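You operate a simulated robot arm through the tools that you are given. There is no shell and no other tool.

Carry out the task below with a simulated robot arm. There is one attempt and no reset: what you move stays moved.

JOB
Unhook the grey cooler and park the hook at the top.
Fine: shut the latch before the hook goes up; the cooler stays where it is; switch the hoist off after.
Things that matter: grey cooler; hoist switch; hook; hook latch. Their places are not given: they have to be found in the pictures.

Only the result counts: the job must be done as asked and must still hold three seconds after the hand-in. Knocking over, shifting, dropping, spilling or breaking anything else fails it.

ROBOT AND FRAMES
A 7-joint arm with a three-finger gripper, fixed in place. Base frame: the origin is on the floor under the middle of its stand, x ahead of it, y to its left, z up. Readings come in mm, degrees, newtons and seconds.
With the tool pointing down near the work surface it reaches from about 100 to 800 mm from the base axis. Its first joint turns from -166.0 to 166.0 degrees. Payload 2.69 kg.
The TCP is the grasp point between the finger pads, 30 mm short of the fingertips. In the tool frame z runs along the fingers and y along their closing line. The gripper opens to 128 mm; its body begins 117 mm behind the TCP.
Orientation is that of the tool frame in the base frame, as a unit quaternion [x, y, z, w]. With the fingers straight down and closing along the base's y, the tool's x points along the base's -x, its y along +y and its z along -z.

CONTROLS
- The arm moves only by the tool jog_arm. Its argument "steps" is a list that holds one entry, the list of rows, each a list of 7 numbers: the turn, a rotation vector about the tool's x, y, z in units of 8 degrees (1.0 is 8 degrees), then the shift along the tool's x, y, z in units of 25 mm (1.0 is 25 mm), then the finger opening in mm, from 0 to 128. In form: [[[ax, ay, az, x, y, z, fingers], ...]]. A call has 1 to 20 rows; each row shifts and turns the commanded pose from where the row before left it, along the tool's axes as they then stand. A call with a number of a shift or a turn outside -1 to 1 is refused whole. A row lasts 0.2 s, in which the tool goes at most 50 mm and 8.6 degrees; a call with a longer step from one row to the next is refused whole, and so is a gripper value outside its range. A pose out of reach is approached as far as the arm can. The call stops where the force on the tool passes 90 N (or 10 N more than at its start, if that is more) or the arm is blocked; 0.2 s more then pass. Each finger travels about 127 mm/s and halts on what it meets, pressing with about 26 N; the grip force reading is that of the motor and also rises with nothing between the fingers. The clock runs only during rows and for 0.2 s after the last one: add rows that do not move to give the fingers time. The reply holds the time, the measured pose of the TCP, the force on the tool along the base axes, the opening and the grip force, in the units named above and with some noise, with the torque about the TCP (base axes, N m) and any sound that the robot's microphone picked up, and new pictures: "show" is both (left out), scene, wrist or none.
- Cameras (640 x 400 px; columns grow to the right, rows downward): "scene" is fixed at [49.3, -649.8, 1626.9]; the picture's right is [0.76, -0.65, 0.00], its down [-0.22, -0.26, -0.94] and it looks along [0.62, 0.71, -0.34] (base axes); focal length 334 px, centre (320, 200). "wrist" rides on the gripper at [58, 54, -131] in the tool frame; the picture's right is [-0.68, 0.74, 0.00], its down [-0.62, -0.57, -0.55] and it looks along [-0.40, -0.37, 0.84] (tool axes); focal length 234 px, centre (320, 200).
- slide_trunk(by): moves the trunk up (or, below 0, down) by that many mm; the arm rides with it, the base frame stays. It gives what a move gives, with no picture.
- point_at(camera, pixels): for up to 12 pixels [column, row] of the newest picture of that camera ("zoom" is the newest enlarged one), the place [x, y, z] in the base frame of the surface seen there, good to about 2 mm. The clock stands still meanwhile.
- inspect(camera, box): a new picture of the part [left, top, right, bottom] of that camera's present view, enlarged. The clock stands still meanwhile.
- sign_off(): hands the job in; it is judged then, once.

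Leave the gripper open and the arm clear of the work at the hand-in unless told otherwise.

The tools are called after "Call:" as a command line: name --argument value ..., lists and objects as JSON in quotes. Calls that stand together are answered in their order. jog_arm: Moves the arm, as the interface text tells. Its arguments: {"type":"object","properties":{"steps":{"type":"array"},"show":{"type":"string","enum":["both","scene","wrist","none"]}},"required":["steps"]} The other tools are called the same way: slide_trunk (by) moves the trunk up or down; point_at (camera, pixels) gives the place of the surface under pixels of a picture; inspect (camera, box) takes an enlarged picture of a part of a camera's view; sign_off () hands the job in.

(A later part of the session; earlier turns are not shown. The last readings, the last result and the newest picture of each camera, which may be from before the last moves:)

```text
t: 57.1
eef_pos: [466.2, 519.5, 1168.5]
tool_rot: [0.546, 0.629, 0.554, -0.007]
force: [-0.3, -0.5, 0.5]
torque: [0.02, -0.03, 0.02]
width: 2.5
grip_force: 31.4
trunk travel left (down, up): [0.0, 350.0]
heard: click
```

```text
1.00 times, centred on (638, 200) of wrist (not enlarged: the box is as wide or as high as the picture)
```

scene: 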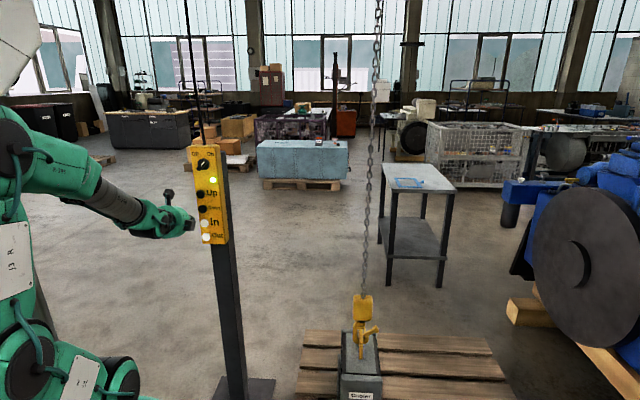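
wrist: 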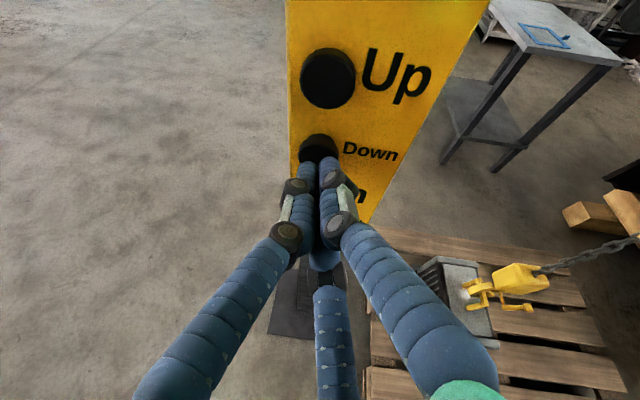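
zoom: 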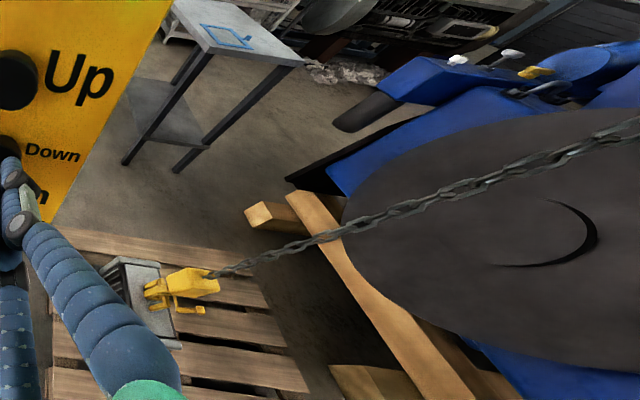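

The crossbar sits in the open throat, clear of both tip and gate. The rail isn't visible, so I'll find the In/Out direction with a tiny tap, since there are about 9 mm of free play on each side. I'll back off, move down to the "In" button (z≈1100) and check alignment before tapping.

Call:
jog_arm --steps '[[[0, 0, 0, -0.062, -0.11, -0.294, 0], [0, 0, 0, -0.688, -0.806, 0.444, 0], [0, 0, 0, -0.688, -0.806, 0.444, 0], [0, 0, 0, 0.062, 0.11, 0.294, 0], [0, 0, 0, 0, 0, 0, 0]]]' --show "wrist"

Call:
inspect --camera "scene" --box '[344, 310, 384, 350]'

```text
t: 58.4
eef_pos: [464.5, 519.3, 1110.6]
tool_rot: [0.546, 0.628, 0.554, -0.007]
force: [-0.5, -0.1, -0.5]
torque: [-0.02, 0.01, -0.03]
width: 2.1
grip_force: 31.2
trunk travel left (down, up): [0.0, 350.0]
```

wrist: 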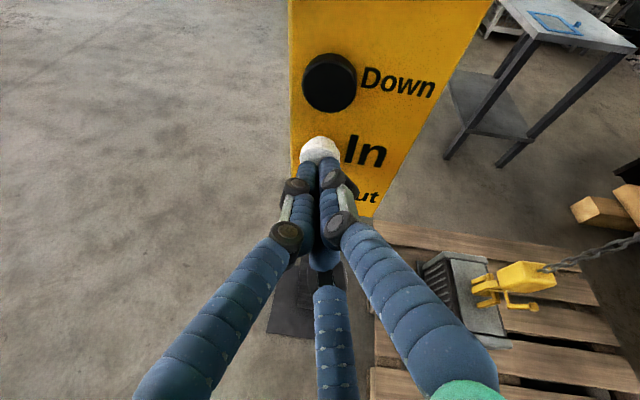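

```text
10.00 times, centred on (364, 330) of scene
```

zoom: 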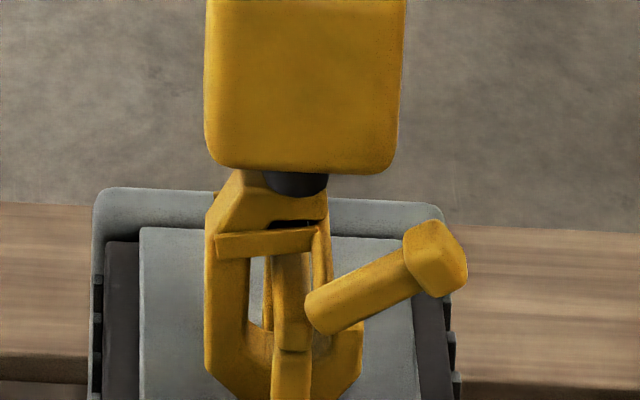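

The fist is in front of "In". I'll tap it briefly (12 mm forward and back) and compare the hook.

Call:
jog_arm --steps '[[[0, 0, 0, 0.093, 0.165, 0.441, 0], [0, 0, 0, -0.093, -0.165, -0.441, 0]]]' --show "none"

Call:
inspect --camera "scene" --box '[344, 310, 384, 350]'

```text
t: 59.0
eef_pos: [464.1, 518.9, 1110.4]
tool_rot: [0.546, 0.629, 0.553, -0.007]
force: [-0.2, -0.3, -0.4]
torque: [-0.01, 0.0, -0.02]
width: 2.3
grip_force: 31.2
trunk travel left (down, up): [0.0, 350.0]
heard: click
```

```text
10.00 times, centred on (364, 330) of scene
```

zoom: 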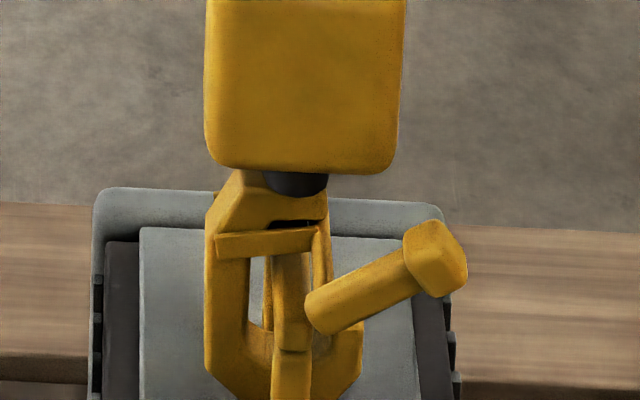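

A click, but no visible shift. I'll hold one extra row.

Call:
jog_arm --steps '[[[0, 0, 0, 0.093, 0.165, 0.441, 0], [0, 0, 0, 0, 0, 0, 0], [0, 0, 0, -0.093, -0.165, -0.441, 0], [0, 0, 0, 0, 0, 0, 0]]]' --show "none"

Call:
inspect --camera "scene" --box '[344, 310, 384, 350]'

Call:
inspect --camera "wrist" --box '[450, 250, 560, 330]'

```text
t: 60.0
eef_pos: [464.7, 519.0, 1112.1]
tool_rot: [0.546, 0.628, 0.554, -0.007]
force: [0.3, -0.7, -0.2]
torque: [-0.01, 0.01, -0.01]
width: 2.2
grip_force: 31.1
trunk travel left (down, up): [0.0, 350.0]
heard: click
```

```text
10.00 times, centred on (364, 330) of scene
```

zoom: 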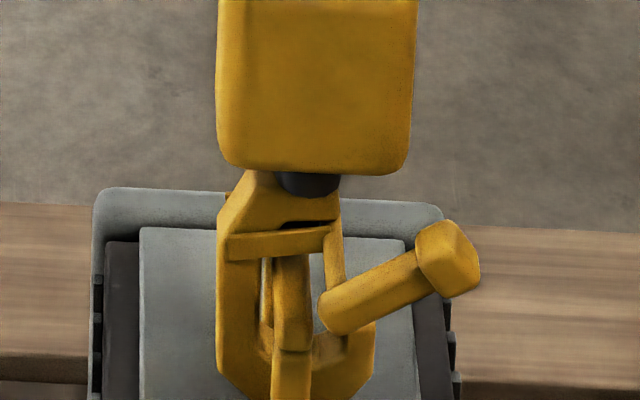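

```text
5.00 times, centred on (505, 290) of wrist
```

zoom: 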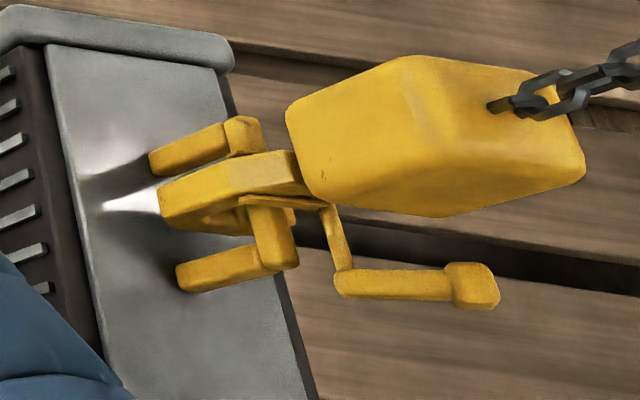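

"In" moves the hook to +b, toward its spine hitting the crossbar, so "Out" is the way to free it. I'll move down to the "Out" button (z≈1039).

Call:
jog_arm --steps '[[[0, 0, 0, -0.062, -0.11, -0.294, 0], [0, 0, 0, -0.75, -0.838, 0.47, 0], [0, 0, 0, -0.75, -0.838, 0.47, 0], [0, 0, 0, 0.062, 0.11, 0.294, 0], [0, 0, 0, 0, 0, 0, 0]]]' --show "wrist"

Call:
inspect --camera "scene" --box '[344, 310, 384, 350]'

```text
t: 61.1
eef_pos: [465.3, 518.2, 1049.6]
tool_rot: [0.546, 0.629, 0.553, -0.008]
force: [-0.7, -0.6, 0.0]
torque: [-0.02, 0.01, 0.01]
width: 2.1
grip_force: 31.2
trunk travel left (down, up): [0.0, 350.0]
```

wrist: 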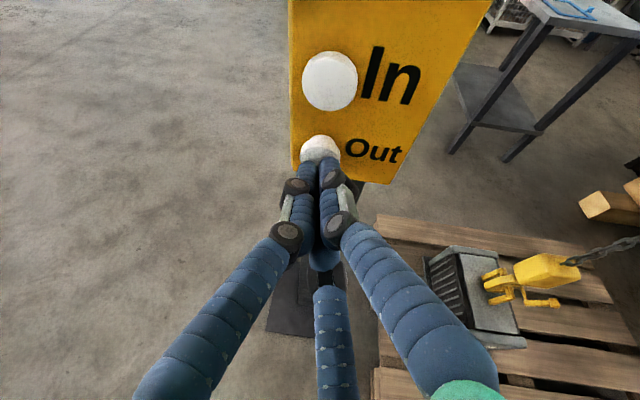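

```text
10.00 times, centred on (364, 330) of scene
```

zoom: 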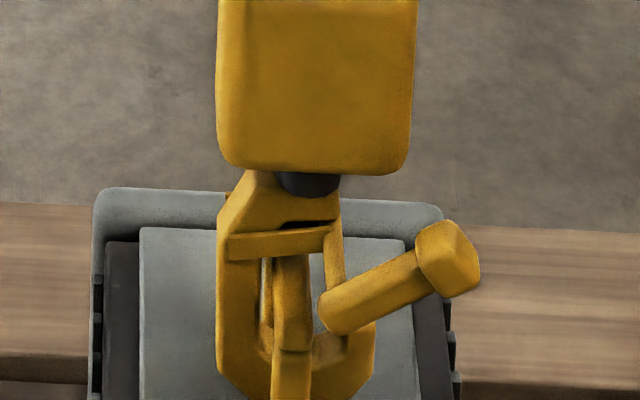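

The hook is steady. I'll hold "Out" for 2 rows and check that it moves toward -b without touching the crossbar.

Call:
jog_arm --steps '[[[0, 0, 0, 0.093, 0.165, 0.441, 0], [0, 0, 0, 0, 0, 0, 0], [0, 0, 0, 0, 0, 0, 0], [0, 0, 0, -0.093, -0.165, -0.441, 0], [0, 0, 0, 0, 0, 0, 0]]]' --show "none"

Call:
inspect --camera "scene" --box '[344, 310, 384, 350]'

Call:
inspect --camera "wrist" --box '[460, 240, 570, 320]'

```text
t: 62.4
eef_pos: [465.1, 518.1, 1049.6]
tool_rot: [0.546, 0.628, 0.554, -0.007]
force: [0.4, 0.6, -0.4]
torque: [0.04, 0.01, 0.04]
width: 2.1
grip_force: 31.7
trunk travel left (down, up): [0.0, 350.0]
heard: click
```

```text
10.00 times, centred on (364, 330) of scene
```

zoom: 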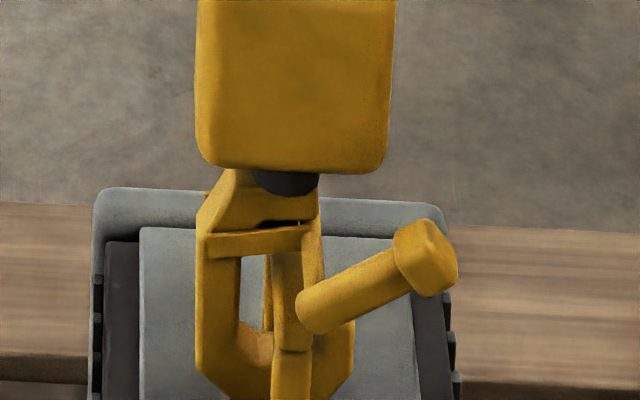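

```text
5.00 times, centred on (515, 280) of wrist
```

zoom: 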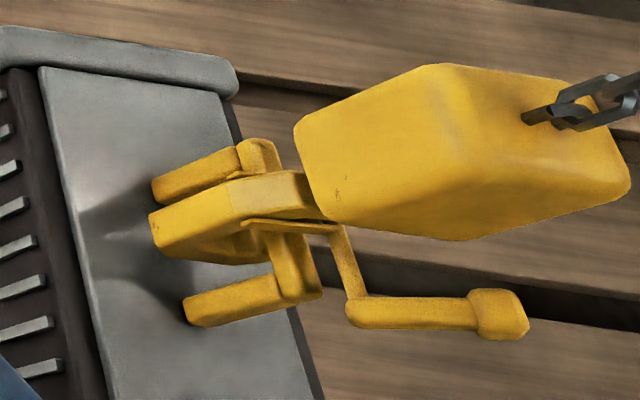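

"Out" moves the hook to -b, about 10 mm so far, and the tip is sliding under the crossbar freely. I'll hold for 8 rows and check again.

Call:
jog_arm --steps '[[[0, 0, 0, 0.093, 0.165, 0.441, 0], [0, 0, 0, 0, 0, 0, 0], [0, 0, 0, 0, 0, 0, 0], [0, 0, 0, 0, 0, 0, 0], [0, 0, 0, 0, 0, 0, 0], [0, 0, 0, 0, 0, 0, 0], [0, 0, 0, 0, 0, 0, 0], [0, 0, 0, 0, 0, 0, 0], [0, 0, 0, -0.093, -0.165, -0.441, 0], [0, 0, 0, 0, 0, 0, 0]]]' --show "none"

Call:
inspect --camera "scene" --box '[340, 306, 388, 354]'

Call:
inspect --camera "wrist" --box '[460, 240, 570, 320]'

```text
t: 64.5
eef_pos: [464.0, 518.2, 1050.6]
tool_rot: [0.547, 0.628, 0.554, -0.007]
force: [0.2, -0.2, 0.5]
torque: [-0.02, 0.04, 0.0]
width: 2.3
grip_force: 31.0
trunk travel left (down, up): [0.0, 350.0]
heard: click
```

```text
8.33 times, centred on (364, 330) of scene
```

zoom: 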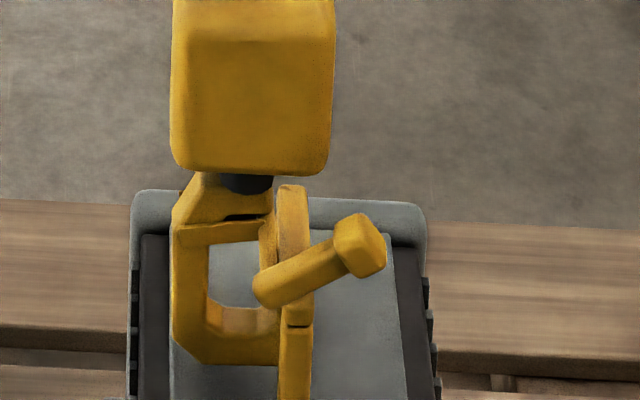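

```text
5.00 times, centred on (515, 280) of wrist
```

zoom: 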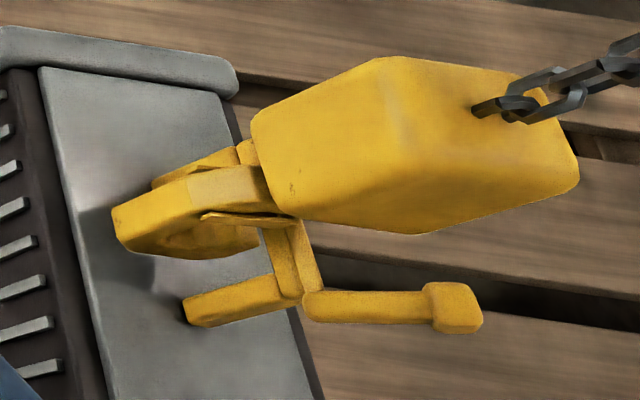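

The hook has moved another 25 mm and its tip is now under the crossbar. I need about 45–50 mm more to be well clear, so I'll hold for 16 rows.

Call:
jog_arm --steps '[[[0, 0, 0, 0.093, 0.165, 0.441, 0], [0, 0, 0, 0, 0, 0, 0], [0, 0, 0, 0, 0, 0, 0], [0, 0, 0, 0, 0, 0, 0], [0, 0, 0, 0, 0, 0, 0], [0, 0, 0, 0, 0, 0, 0], [0, 0, 0, 0, 0, 0, 0], [0, 0, 0, 0, 0, 0, 0], [0, 0, 0, 0, 0, 0, 0], [0, 0, 0, 0, 0, 0, 0], [0, 0, 0, 0, 0, 0, 0], [0, 0, 0, 0, 0, 0, 0], [0, 0, 0, 0, 0, 0, 0], [0, 0, 0, 0, 0, 0, 0], [0, 0, 0, 0, 0, 0, 0], [0, 0, 0, 0, 0, 0, 0], [0, 0, 0, 0, 0, 0, 0], [0, 0, 0, -0.093, -0.165, -0.441, 0], [0, 0, 0, 0, 0, 0, 0]]]' --show "none"

Call:
inspect --camera "scene" --box '[335, 300, 393, 360]'

Call:
inspect --camera "wrist" --box '[450, 230, 580, 320]'

```text
t: 68.5
eef_pos: [463.9, 518.8, 1050.7]
tool_rot: [0.546, 0.628, 0.554, -0.008]
force: [-0.6, -0.1, 0.6]
torque: [0.0, 0.0, -0.02]
width: 2.2
grip_force: 32.1
trunk travel left (down, up): [0.0, 350.0]
heard: click
```

```text
6.67 times, centred on (364, 330) of scene
```

zoom: 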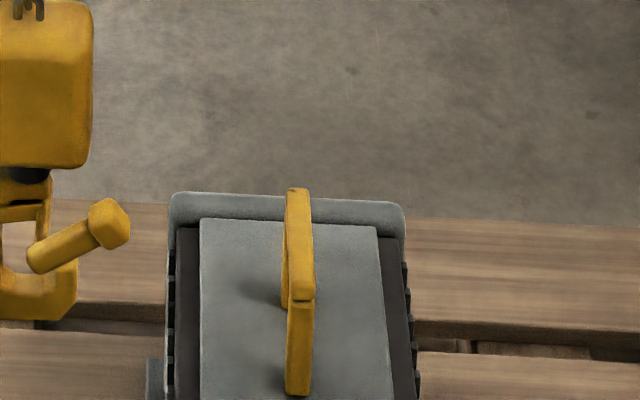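

```text
4.44 times, centred on (515, 275) of wrist
```

zoom: 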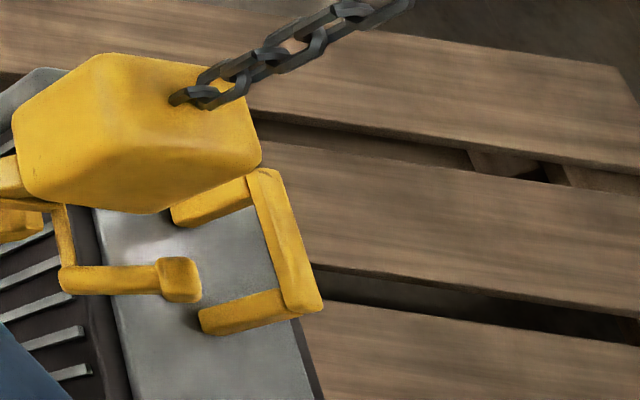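

The hook is fully clear of the bail, and the bail and cooler stand where they were. I'll look at where the hook hangs now.

Call:
inspect --camera "scene" --box '[285, 270, 375, 350]'

Call:
point_at --camera "zoom" --pixels '[[320, 150], [330, 200], [300, 265], [320, 250], [395, 240], [350, 270], [330, 320], [360, 300], [330, 90], [280, 150]]'

```text
5.00 times, centred on (330, 310) of scene
```

zoom: 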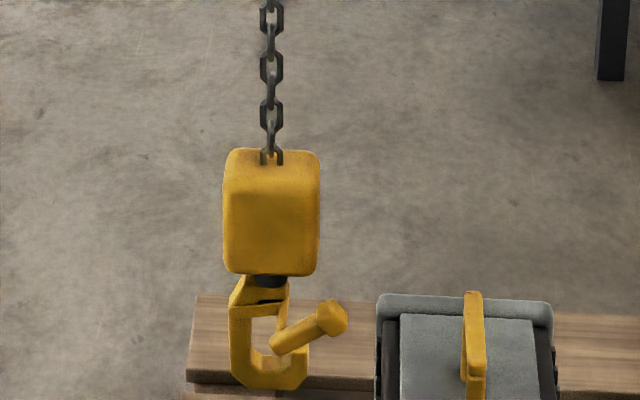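

```text
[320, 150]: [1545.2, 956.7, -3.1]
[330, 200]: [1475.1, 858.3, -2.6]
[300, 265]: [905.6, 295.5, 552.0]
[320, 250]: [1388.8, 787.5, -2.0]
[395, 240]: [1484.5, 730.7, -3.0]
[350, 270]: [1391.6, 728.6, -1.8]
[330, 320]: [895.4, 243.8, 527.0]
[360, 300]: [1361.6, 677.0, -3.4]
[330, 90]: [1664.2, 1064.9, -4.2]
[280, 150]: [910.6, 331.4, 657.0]
```

The hook now hangs around (905, 300), well clear of the cooler, with its lever knob near (895, 244, 527). Next I'll shut the latch by pushing the knob back left over the top from its right side. I'll back off from the pendant, pitch the tool down and travel right, keeping the 50° heading.

Call:
jog_arm --steps '[[[0, 0, 0, -0.18, -0.32, -0.857, 0], [0, 0, 0, -0.18, -0.32, -0.857, 0], [0, 0, 0, -0.18, -0.32, -0.857, 0], [0.739, -0.675, 0, 0, 0, 0, 0], [0.739, -0.675, 0, 0, 0, 0, 0], [0.739, -0.675, 0, 0, 0, 0, 0], [0.739, -0.675, 0, 0, 0, 0, 0]]]' --show "none"

Call:
jog_arm --steps '[[[0, 0, 0, -0.955, 0.471, 0.281, 0], [0, 0, 0, -0.955, 0.471, 0.281, 0], [0, 0, 0, -0.955, 0.471, 0.281, 0], [0, 0, 0, -0.955, 0.471, 0.281, 0], [0, 0, 0, -0.955, 0.471, 0.281, 0], [0, 0, 0, -0.955, 0.471, 0.281, 0], [0, 0, 0, -0.955, 0.471, 0.281, 0], [0, 0, 0, -0.955, 0.471, 0.281, 0], [0, 0, 0, -0.955, 0.471, 0.281, 0], [0, 0, 0, -0.955, 0.471, 0.281, 0], [0, 0, 0, -0.955, 0.471, 0.281, 0], [0, 0, 0, -0.955, 0.471, 0.281, 0], [0, 0, 0, -0.955, 0.471, 0.281, 0], [0, 0, 0, -0.955, 0.471, 0.281, 0], [0, 0, 0, -0.955, 0.471, 0.281, 0], [0, 0, 0, -0.955, 0.471, 0.281, 0], [0, 0, 0, -0.955, 0.471, 0.281, 0]]]'

```text
t: 70.2
eef_pos: [406.5, 474.3, 1060.1]
tool_rot: [0.609, 0.709, 0.355, -0.019]
force: [-1.2, -1.1, 1.3]
torque: [0.01, -0.05, -0.01]
width: 2.1
grip_force: 31.5
out of reach, approached as far as the arm can: row 6, 7
trunk travel left (down, up): [0.0, 350.0]
```

```text
t: 73.8
eef_pos: [736.4, 194.5, 878.8]
tool_rot: [0.609, 0.709, 0.355, -0.018]
force: [-0.4, 0.1, 0.6]
torque: [-0.05, 0.01, -0.01]
width: 2.0
grip_force: 31.3
trunk travel left (down, up): [0.0, 350.0]
```

scene: 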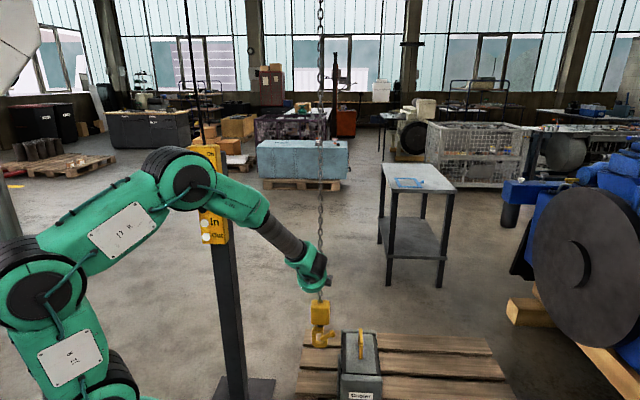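
wrist: 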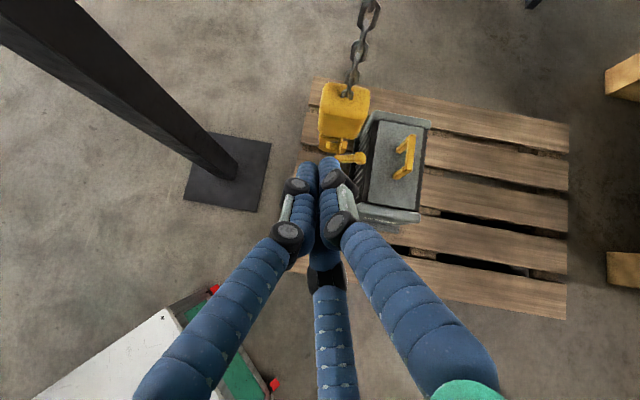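

I'm now in front of the hook. I'll zoom on its lever at (350, 157) in the wrist view and measure it.

Call:
inspect --camera "wrist" --box '[310, 125, 380, 170]'

Call:
point_at --camera "zoom" --pixels '[[465, 285], [430, 290], [360, 290], [300, 285], [310, 230], [200, 210], [230, 170], [330, 160], [270, 230], [400, 285]]'

Call:
inspect --camera "scene" --box '[295, 300, 355, 360]'

Call:
point_at --camera "zoom" --pixels '[[275, 160], [340, 255], [300, 275], [385, 225], [260, 275], [350, 320], [330, 330], [255, 330], [280, 225], [315, 240]]'

```text
8.89 times, centred on (345, 148) of wrist
```

zoom: 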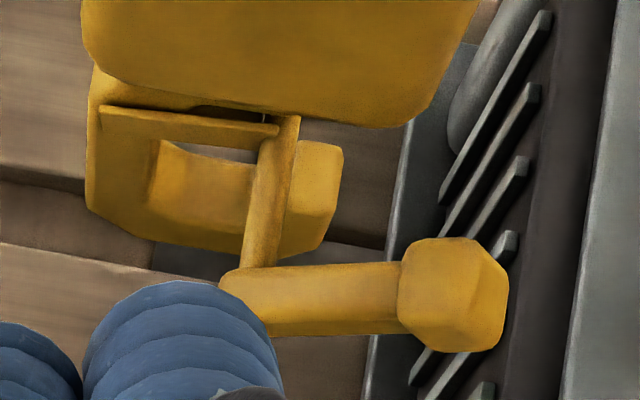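

```text
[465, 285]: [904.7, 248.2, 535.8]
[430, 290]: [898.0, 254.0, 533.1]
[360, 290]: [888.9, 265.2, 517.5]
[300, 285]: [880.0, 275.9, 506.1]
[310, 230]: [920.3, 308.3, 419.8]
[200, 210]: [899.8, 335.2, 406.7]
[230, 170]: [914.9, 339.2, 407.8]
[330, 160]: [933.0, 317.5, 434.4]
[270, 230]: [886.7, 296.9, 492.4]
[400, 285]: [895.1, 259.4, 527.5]
```

```text
6.67 times, centred on (325, 330) of scene
```

zoom: 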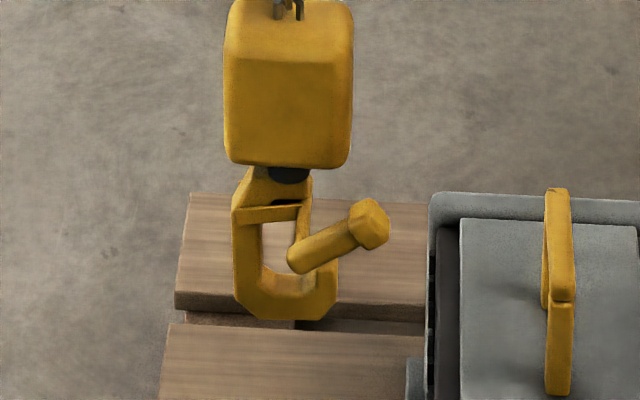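

```text
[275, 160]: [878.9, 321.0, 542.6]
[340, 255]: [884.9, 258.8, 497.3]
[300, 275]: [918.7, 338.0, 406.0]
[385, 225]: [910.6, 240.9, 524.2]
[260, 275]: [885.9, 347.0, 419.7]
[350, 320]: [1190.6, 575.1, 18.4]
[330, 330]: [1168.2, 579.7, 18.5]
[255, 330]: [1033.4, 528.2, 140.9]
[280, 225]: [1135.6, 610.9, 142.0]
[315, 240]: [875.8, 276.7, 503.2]
```

The lever's pivot is at about (874.5, 283, 490) and the knob centre at about (903, 250, 523), so the lever is at about 37°. I'll move the fist to the right of the knob and slightly below its centre, passing well above the cooler, then verify before pushing.

Call:
jog_arm --steps '[[[0, 0, 0, -0.722, 0.031, 0.936, 0], [0, 0, 0, -0.722, 0.031, 0.936, 0], [0, 0, 0, -0.722, 0.031, 0.936, 0], [0, 0, 0, -0.722, 0.031, 0.936, 0], [0, 0, 0, -0.722, 0.031, 0.936, 0], [0, 0, 0, -0.722, 0.031, 0.936, 0], [0, 0, 0, -0.722, 0.031, 0.936, 0], [0, 0, 0, -0.722, 0.031, 0.936, 0], [0, 0, 0, -0.722, 0.031, 0.936, 0], [0, 0, 0, -0.722, 0.031, 0.936, 0], [0, 0, 0, 0, 0, 0, 0]]]'

Call:
inspect --camera "scene" --box '[295, 290, 365, 360]'

Call:
inspect --camera "wrist" --box '[230, 70, 390, 200]'

```text
t: 76.2
eef_pos: [886.5, 164.2, 624.8]
tool_rot: [0.61, 0.708, 0.355, -0.018]
force: [0.1, 0.1, 0.1]
torque: [0.04, -0.03, -0.03]
width: 2.1
grip_force: 31.2
trunk travel left (down, up): [0.0, 350.0]
```

scene: 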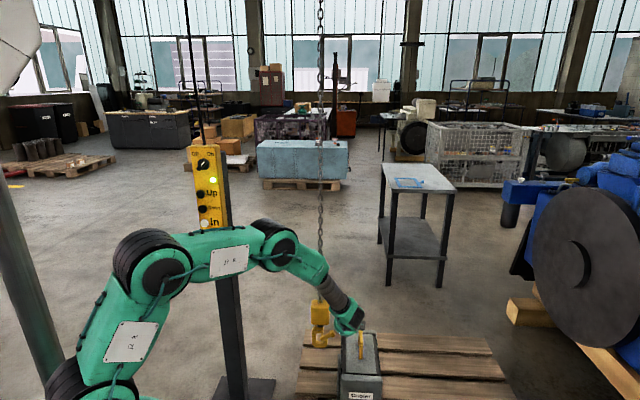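
wrist: 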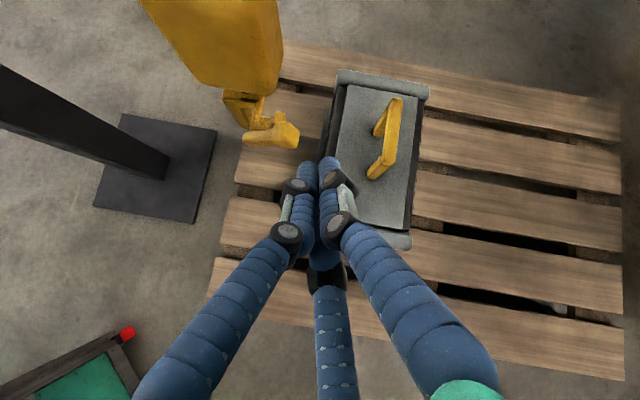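

```text
5.71 times, centred on (330, 325) of scene
```

zoom: 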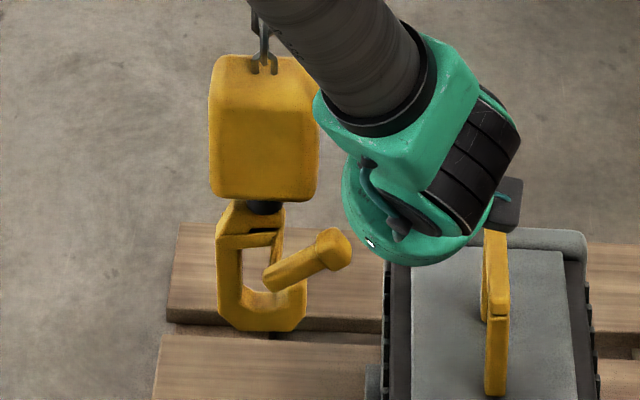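

```text
3.08 times, centred on (310, 135) of wrist
```

zoom: 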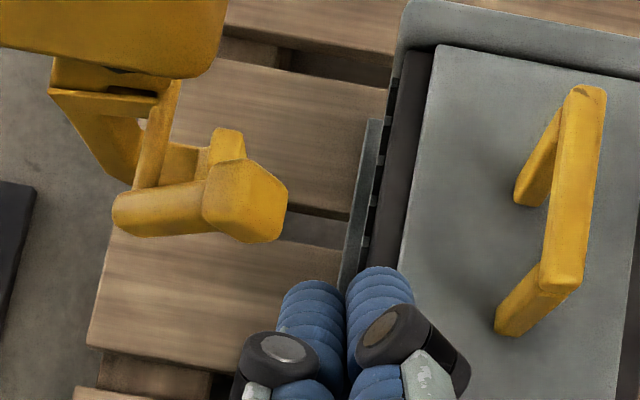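

The fist is to the right of and above the knob, clear of the bail. I'll descend to the push-start point.

Call:
jog_arm --steps '[[[0, 0, 0, -0.248, -0.163, 0.942, 0], [0, 0, 0, -0.248, -0.163, 0.942, 0], [0, 0, 0, -0.248, -0.163, 0.942, 0], [0, 0, 0, -0.248, -0.163, 0.942, 0], [0, 0, 0, -0.248, -0.163, 0.942, 0], [0, 0, 0, 0, 0, 0, 0]]]' --show "wrist"

Call:
inspect --camera "wrist" --box '[230, 70, 390, 200]'

Call:
inspect --camera "scene" --box '[295, 290, 365, 360]'

```text
t: 77.5
eef_pos: [924.1, 197.6, 512.4]
tool_rot: [0.608, 0.71, 0.355, -0.018]
force: [0.7, -0.1, -0.6]
torque: [-0.01, 0.0, -0.02]
width: 2.1
grip_force: 31.4
trunk travel left (down, up): [0.0, 350.0]
```

wrist: 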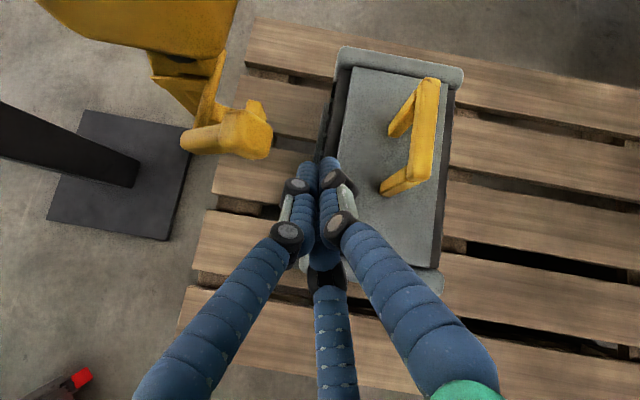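

```text
3.08 times, centred on (310, 135) of wrist
```

zoom: 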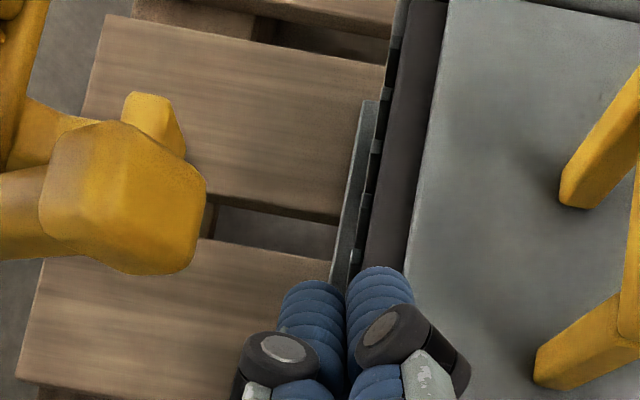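

```text
5.71 times, centred on (330, 325) of scene
```

zoom: 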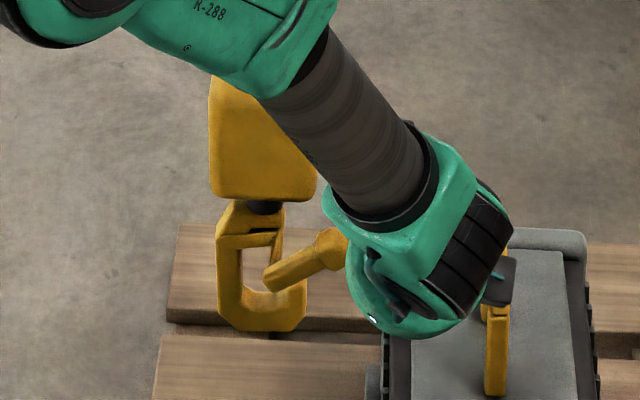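

The position matches the plan, with the fist about 48 mm right of the knob and slightly below its centre. I'll push left and up along the arc for the first part, then check.

Call:
jog_arm --steps '[[[0, 0, 0, 0.416, -0.268, 0.015, 0], [0, 0, 0, 0.416, -0.268, 0.015, 0], [0, 0, 0, 0.464, 0.226, -0.5, 0], [0, 0, 0, 0.58, 0.085, -0.43, 0]]]' --show "wrist"

Call:
inspect --camera "wrist" --box '[230, 70, 390, 200]'

Call:
inspect --camera "scene" --box '[295, 290, 365, 360]'

```text
t: 78.5
eef_pos: [898.0, 226.9, 548.6]
tool_rot: [0.61, 0.708, 0.356, -0.018]
force: [0.1, -1.1, -1.2]
torque: [0.07, 0.0, 0.0]
width: 2.2
grip_force: 31.6
trunk travel left (down, up): [0.0, 350.0]
```

wrist: 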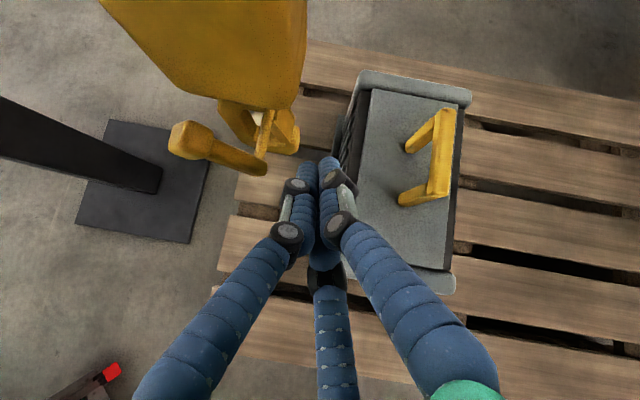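

```text
3.08 times, centred on (310, 135) of wrist
```

zoom: 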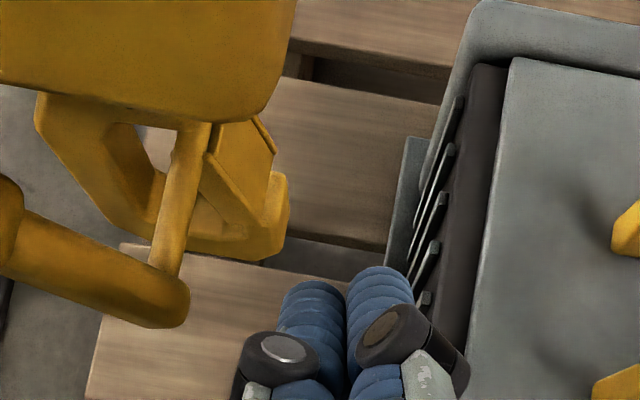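

```text
5.71 times, centred on (330, 325) of scene
```

zoom: 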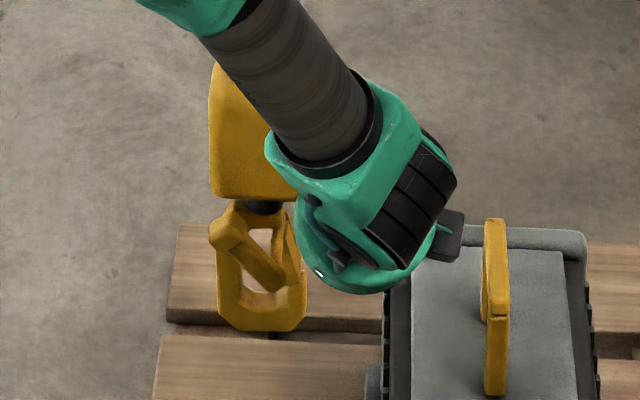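

The lever has snapped over to the left and the gate looks shut against the tip. I'll retreat along the tool axis and check the latch closely.

Call:
jog_arm --steps '[[[0, 0, 0, -0.3, 0.2, -0.8, 0], [0, 0, 0, 0, 0, -1, 0], [0, 0, 0, 0, 0, -1, 0], [0, 0, 0, 0, 0, -1, 0], [0, 0, 0, 0, 0, -1, 0], [0, 0, 0, 0, 0, -1, 0], [0, 0, 0, 0, 0, -1, 0], [0, 0, 0, 0, 0, -1, 0], [0, 0, 0, 0, 0, -1, 0], [0, 0, 0, 0, 0, -1, 0]]]'

Call:
inspect --camera "scene" --box '[302, 318, 342, 358]'

Call:
inspect --camera "wrist" --box '[230, 50, 350, 150]'

```text
t: 80.8
eef_pos: [804.2, 91.3, 730.9]
tool_rot: [0.609, 0.709, 0.355, -0.019]
force: [0.2, -0.1, -0.5]
torque: [0.05, 0.0, -0.01]
width: 2.1
grip_force: 31.6
trunk travel left (down, up): [0.0, 350.0]
```

scene: 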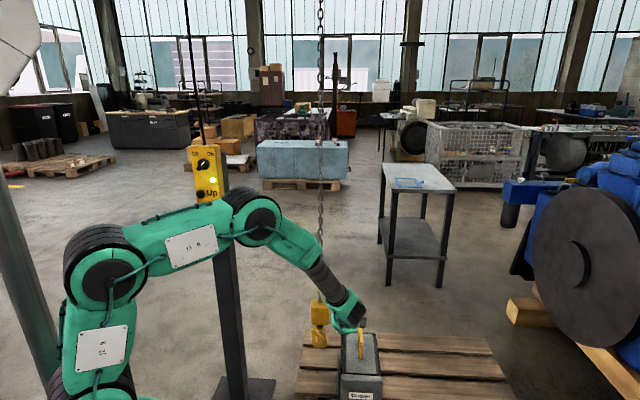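
wrist: 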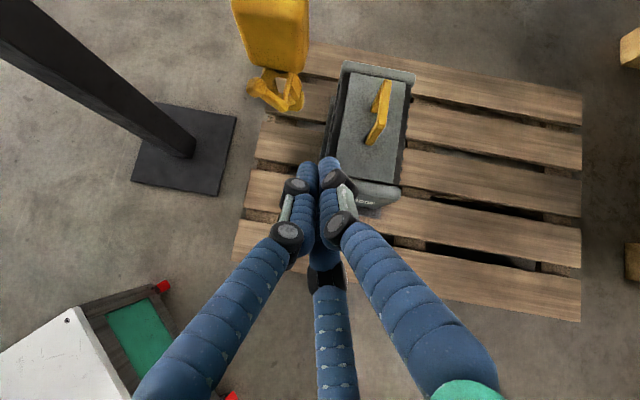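

```text
10.00 times, centred on (322, 338) of scene
```

zoom: 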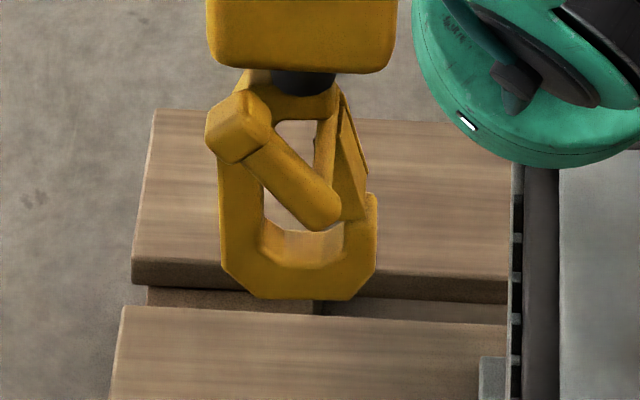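

```text
4.00 times, centred on (290, 100) of wrist
```

zoom: 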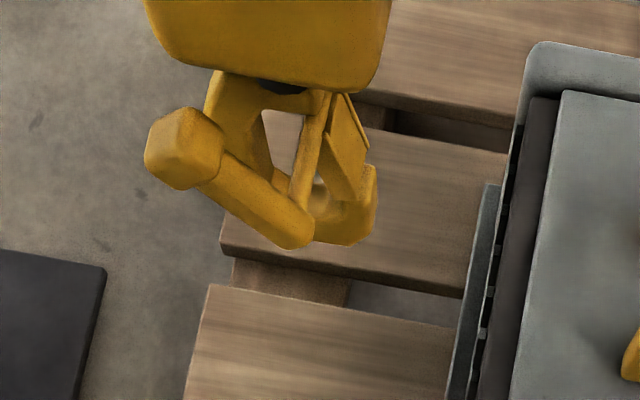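

The gate is shut against the tip again and looks the same as at the start. The hook is well clear of the cooler. Now I'll return to the pendant: first up and away from the hook, then across to in front of the panel.

Call:
jog_arm --steps '[[[0, 0, 0, 0.865, 0.061, -0.421, 0], [0, 0, 0, 0.865, 0.061, -0.421, 0], [0, 0, 0, 0.865, 0.061, -0.421, 0], [0, 0, 0, 0.865, 0.061, -0.421, 0], [0, 0, 0, 0.865, 0.061, -0.421, 0], [0, 0, 0, 0.865, 0.061, -0.421, 0], [0, 0, 0, 0.865, 0.061, -0.421, 0], [0, 0, 0, 0.865, 0.061, -0.421, 0]]]' --show "scene"

Call:
jog_arm --steps '[[[0, 0, 0, 0.98, -0.273, -0.48, 0], [0, 0, 0, 0.98, -0.273, -0.48, 0], [0, 0, 0, 0.98, -0.273, -0.48, 0], [0, 0, 0, 0.98, -0.273, -0.48, 0], [0, 0, 0, 0.98, -0.273, -0.48, 0], [0, 0, 0, 0.98, -0.273, -0.48, 0], [0, 0, 0, 0.98, -0.273, -0.48, 0], [0, 0, 0, 0.98, -0.273, -0.48, 0], [0, 0, 0, 0.98, -0.273, -0.48, 0], [0, 0, 0, 0.98, -0.273, -0.48, 0], [0, 0, 0, 0.98, -0.273, -0.48, 0], [0, 0, 0, 0.98, -0.273, -0.48, 0], [0, 0, 0, 0.98, -0.273, -0.48, 0], [0, 0, 0, 0.98, -0.273, -0.48, 0], [0, 0, 0, 0.98, -0.273, -0.48, 0], [0, 0, 0, 0.98, -0.273, -0.48, 0], [0, 0, 0, 0.98, -0.273, -0.48, 0], [0, 0, 0, 0.98, -0.273, -0.48, 0]]]'

```text
t: 82.5
eef_pos: [738.1, 193.9, 878.0]
tool_rot: [0.609, 0.709, 0.356, -0.018]
force: [0.4, -0.3, 1.2]
torque: [0.04, 0.01, 0.05]
width: 2.3
grip_force: 31.4
trunk travel left (down, up): [0.0, 350.0]
```

scene: 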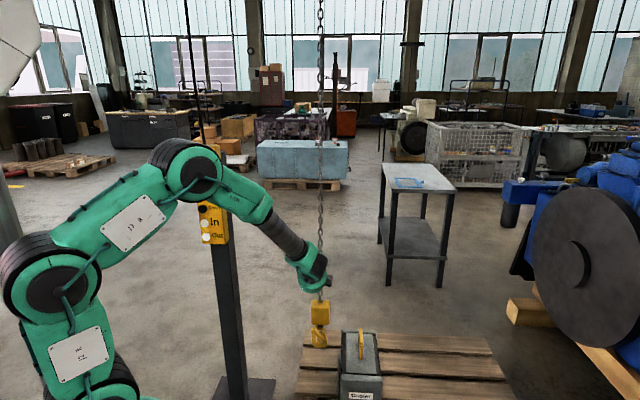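

```text
t: 86.3
eef_pos: [428.0, 456.3, 1184.8]
tool_rot: [0.61, 0.708, 0.355, -0.018]
force: [-0.3, 0.0, -0.4]
torque: [0.04, 0.01, 0.01]
width: 1.9
grip_force: 31.3
trunk travel left (down, up): [0.0, 350.0]
```

scene: 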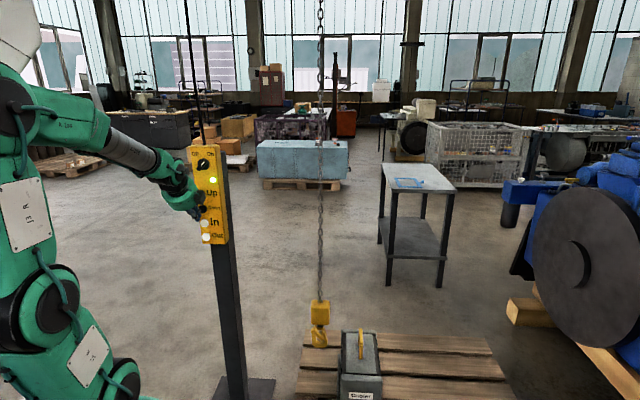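
wrist: 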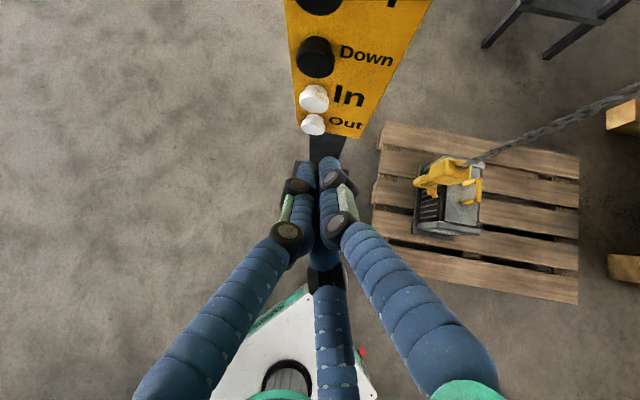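

I'm in front of the panel. I'll pitch the tool up about 26° for pressing and read the pose.

Call:
jog_arm --steps '[[[-0.739, 0.675, 0, 0, 0, 0, 0], [-0.739, 0.675, 0, 0, 0, 0, 0], [-0.739, 0.675, 0, 0, 0, 0, 0], [-0.15, 0.135, 0, 0, 0, 0, 0]]]' --show "wrist"

```text
t: 87.5
eef_pos: [440.3, 469.0, 1079.0]
tool_rot: [0.576, 0.661, 0.481, -0.026]
force: [2.8, 1.6, -2.3]
torque: [-0.02, 0.04, 0.02]
width: 2.3
grip_force: 31.5
trunk travel left (down, up): [0.0, 350.0]
stopped in row 4: the arm was blocked; the commanded pose is now the measured one
```

wrist: 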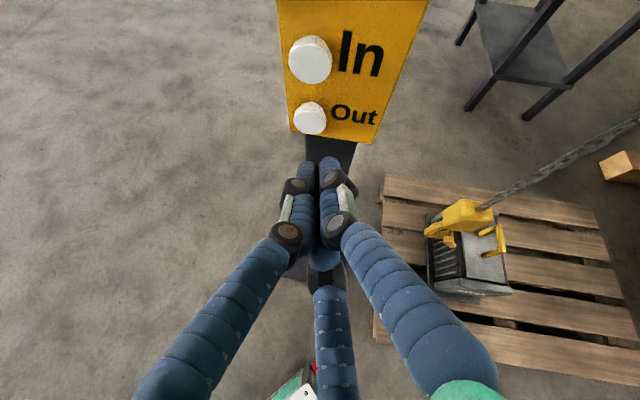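

The last tilt was blocked and the TCP sagged to z=1079, the same posture effect as before, but nothing was touched. The tool is at 32° pitch, which is fine for pressing. I'll move up 155 mm and slightly left at this stand-off and check.

Call:
jog_arm --steps '[[[0, 0, 0, 0.702, 0.546, -0.543, 0], [0, 0, 0, 0.702, 0.546, -0.543, 0], [0, 0, 0, 0.702, 0.546, -0.543, 0], [0, 0, 0, 0.702, 0.546, -0.543, 0], [0, 0, 0, 0.702, 0.546, -0.543, 0], [0, 0, 0, 0.702, 0.546, -0.543, 0], [0, 0, 0, 0, 0, 0, 0]]]' --show "wrist"

```text
t: 89.2
eef_pos: [424.1, 477.4, 1238.9]
tool_rot: [0.575, 0.659, 0.484, -0.026]
force: [0.1, -0.6, 0.6]
torque: [-0.02, -0.02, -0.02]
width: 2.0
grip_force: 31.5
trunk travel left (down, up): [0.0, 350.0]
```

wrist: 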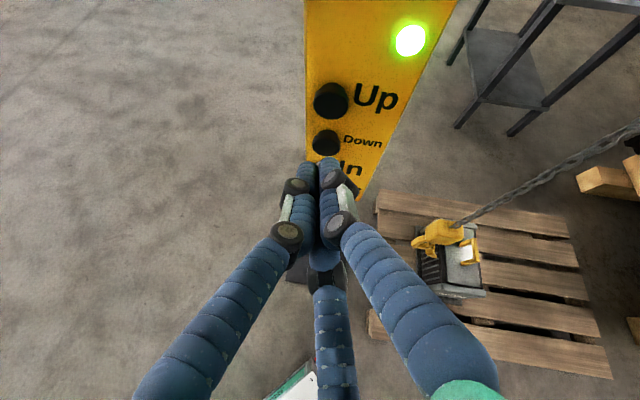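

The tip is aligned with "Up" (u=-41, z≈1223). I'll advance 59 mm to just in front of the button.

Call:
jog_arm --steps '[[[0, 0, 0, 0.183, 0.327, 0.696, 0], [0, 0, 0, 0.183, 0.327, 0.696, 0], [0, 0, 0, 0.183, 0.327, 0.696, 0], [0, 0, 0, 0, 0, 0, 0]]]' --show "wrist"

Call:
inspect --camera "scene" --box '[180, 150, 240, 220]'

Call:
inspect --camera "scene" --box '[302, 318, 342, 358]'

```text
t: 90.2
eef_pos: [466.6, 519.4, 1233.9]
tool_rot: [0.576, 0.659, 0.483, -0.026]
force: [0.6, 0.0, 0.2]
torque: [-0.01, 0.01, 0.0]
width: 1.9
grip_force: 31.2
trunk travel left (down, up): [0.0, 350.0]
```

wrist: 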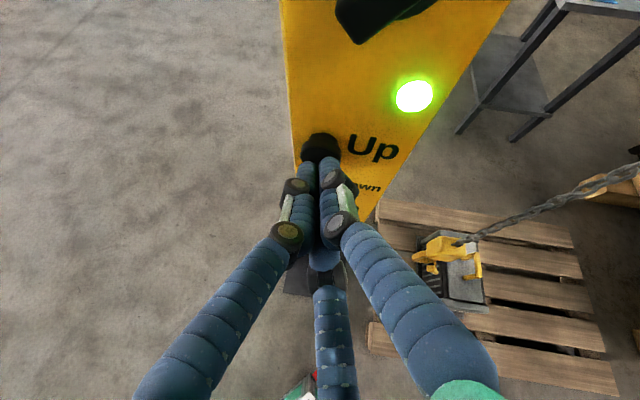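

```text
5.71 times, centred on (210, 185) of scene
```

zoom: 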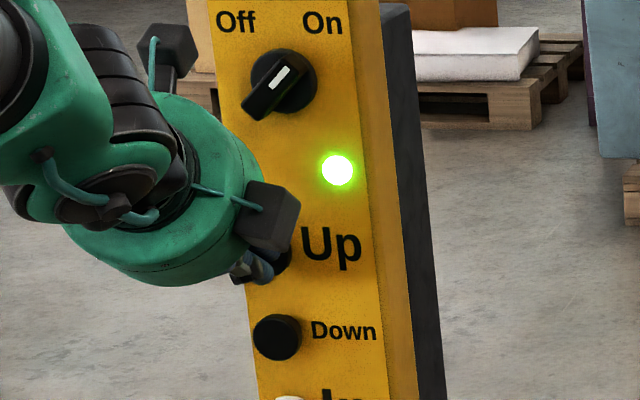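

```text
10.00 times, centred on (322, 338) of scene
```

zoom: 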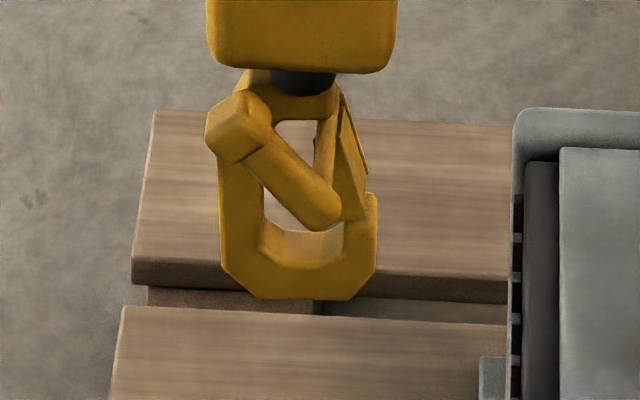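

All is aligned, the latch is shut and the hook hangs free. I'll press "Up" (12 mm forward) and hold for 5 rows, then verify the hook rises cleanly.

Call:
jog_arm --steps '[[[0, 0, 0, 0.136, 0.224, 0.402, 0], [0, 0, 0, 0, 0, 0, 0], [0, 0, 0, 0, 0, 0, 0], [0, 0, 0, 0, 0, 0, 0], [0, 0, 0, 0, 0, 0, 0], [0, 0, 0, 0, 0, 0, 0]]]' --show "scene"

Call:
inspect --camera "scene" --box '[302, 308, 342, 348]'

```text
t: 91.5
eef_pos: [474.9, 527.8, 1234.6]
tool_rot: [0.575, 0.659, 0.485, -0.026]
force: [-4.4, -4.3, 5.1]
torque: [0.11, -0.12, -0.01]
width: 2.3
grip_force: 32.1
trunk travel left (down, up): [0.0, 350.0]
heard: click
```

scene: 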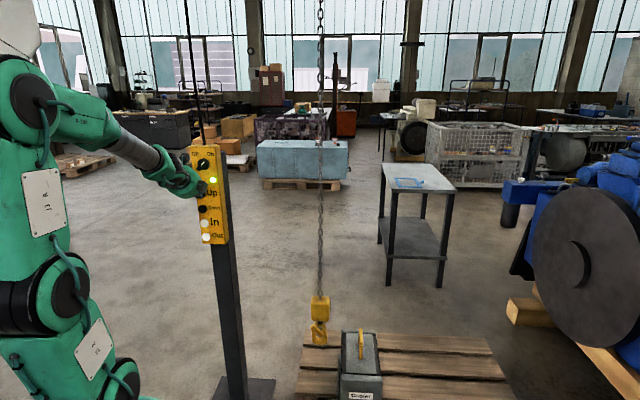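

```text
10.00 times, centred on (322, 328) of scene
```

zoom: 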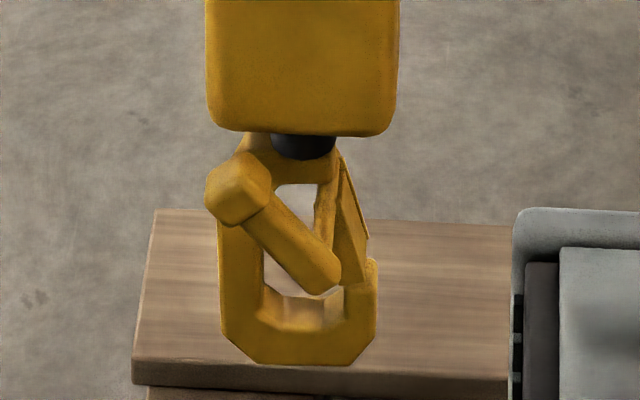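

The hook is rising cleanly with the latch shut. I'll keep holding "Up".

Call:
jog_arm --steps '[[[0, 0, 0, 0, 0, 0, 0], [0, 0, 0, 0, 0, 0, 0], [0, 0, 0, 0, 0, 0, 0], [0, 0, 0, 0, 0, 0, 0], [0, 0, 0, 0, 0, 0, 0], [0, 0, 0, 0, 0, 0, 0], [0, 0, 0, 0, 0, 0, 0], [0, 0, 0, 0, 0, 0, 0], [0, 0, 0, 0, 0, 0, 0], [0, 0, 0, 0, 0, 0, 0], [0, 0, 0, 0, 0, 0, 0], [0, 0, 0, 0, 0, 0, 0], [0, 0, 0, 0, 0, 0, 0], [0, 0, 0, 0, 0, 0, 0], [0, 0, 0, 0, 0, 0, 0], [0, 0, 0, 0, 0, 0, 0], [0, 0, 0, 0, 0, 0, 0], [0, 0, 0, 0, 0, 0, 0], [0, 0, 0, 0, 0, 0, 0], [0, 0, 0, 0, 0, 0, 0]]]' --show "scene"

```text
t: 95.8
eef_pos: [474.8, 527.1, 1235.1]
tool_rot: [0.575, 0.66, 0.484, -0.026]
force: [-4.5, -7.4, 2.5]
torque: [0.03, -0.04, -0.05]
width: 2.1
grip_force: 30.7
trunk travel left (down, up): [0.0, 350.0]
```

scene: 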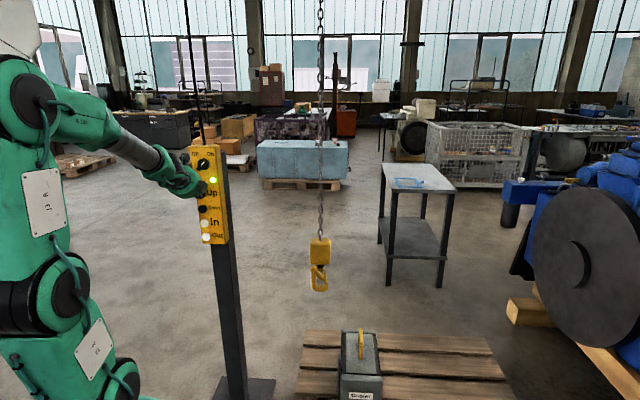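

It's rising at about 60 mm/s. I'll keep holding.

Call:
jog_arm --steps '[[[0, 0, 0, 0, 0, 0, 0], [0, 0, 0, 0, 0, 0, 0], [0, 0, 0, 0, 0, 0, 0], [0, 0, 0, 0, 0, 0, 0], [0, 0, 0, 0, 0, 0, 0], [0, 0, 0, 0, 0, 0, 0], [0, 0, 0, 0, 0, 0, 0], [0, 0, 0, 0, 0, 0, 0], [0, 0, 0, 0, 0, 0, 0], [0, 0, 0, 0, 0, 0, 0], [0, 0, 0, 0, 0, 0, 0], [0, 0, 0, 0, 0, 0, 0], [0, 0, 0, 0, 0, 0, 0], [0, 0, 0, 0, 0, 0, 0], [0, 0, 0, 0, 0, 0, 0], [0, 0, 0, 0, 0, 0, 0], [0, 0, 0, 0, 0, 0, 0], [0, 0, 0, 0, 0, 0, 0], [0, 0, 0, 0, 0, 0, 0], [0, 0, 0, 0, 0, 0, 0]]]' --show "scene"

Call:
inspect --camera "scene" --box '[260, 100, 400, 300]'

```text
t: 100.0
eef_pos: [474.8, 527.4, 1234.1]
tool_rot: [0.575, 0.659, 0.485, -0.026]
force: [-4.6, -6.8, 1.7]
torque: [0.03, 0.0, -0.08]
width: 1.9
grip_force: 31.7
trunk travel left (down, up): [0.0, 350.0]
```

scene: 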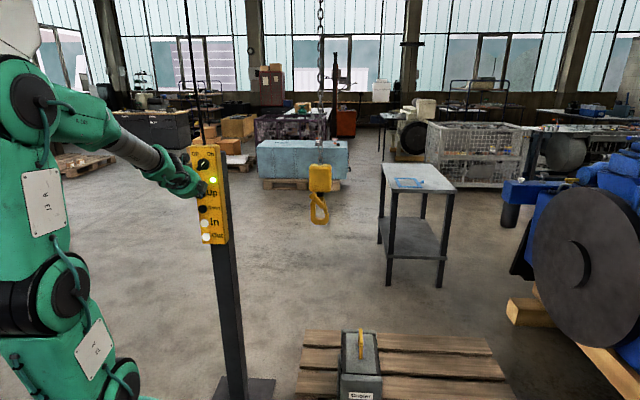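

```text
2.00 times, centred on (330, 200) of scene
```

zoom: 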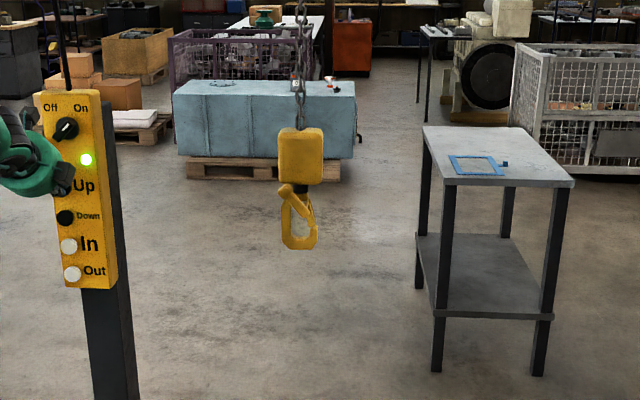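

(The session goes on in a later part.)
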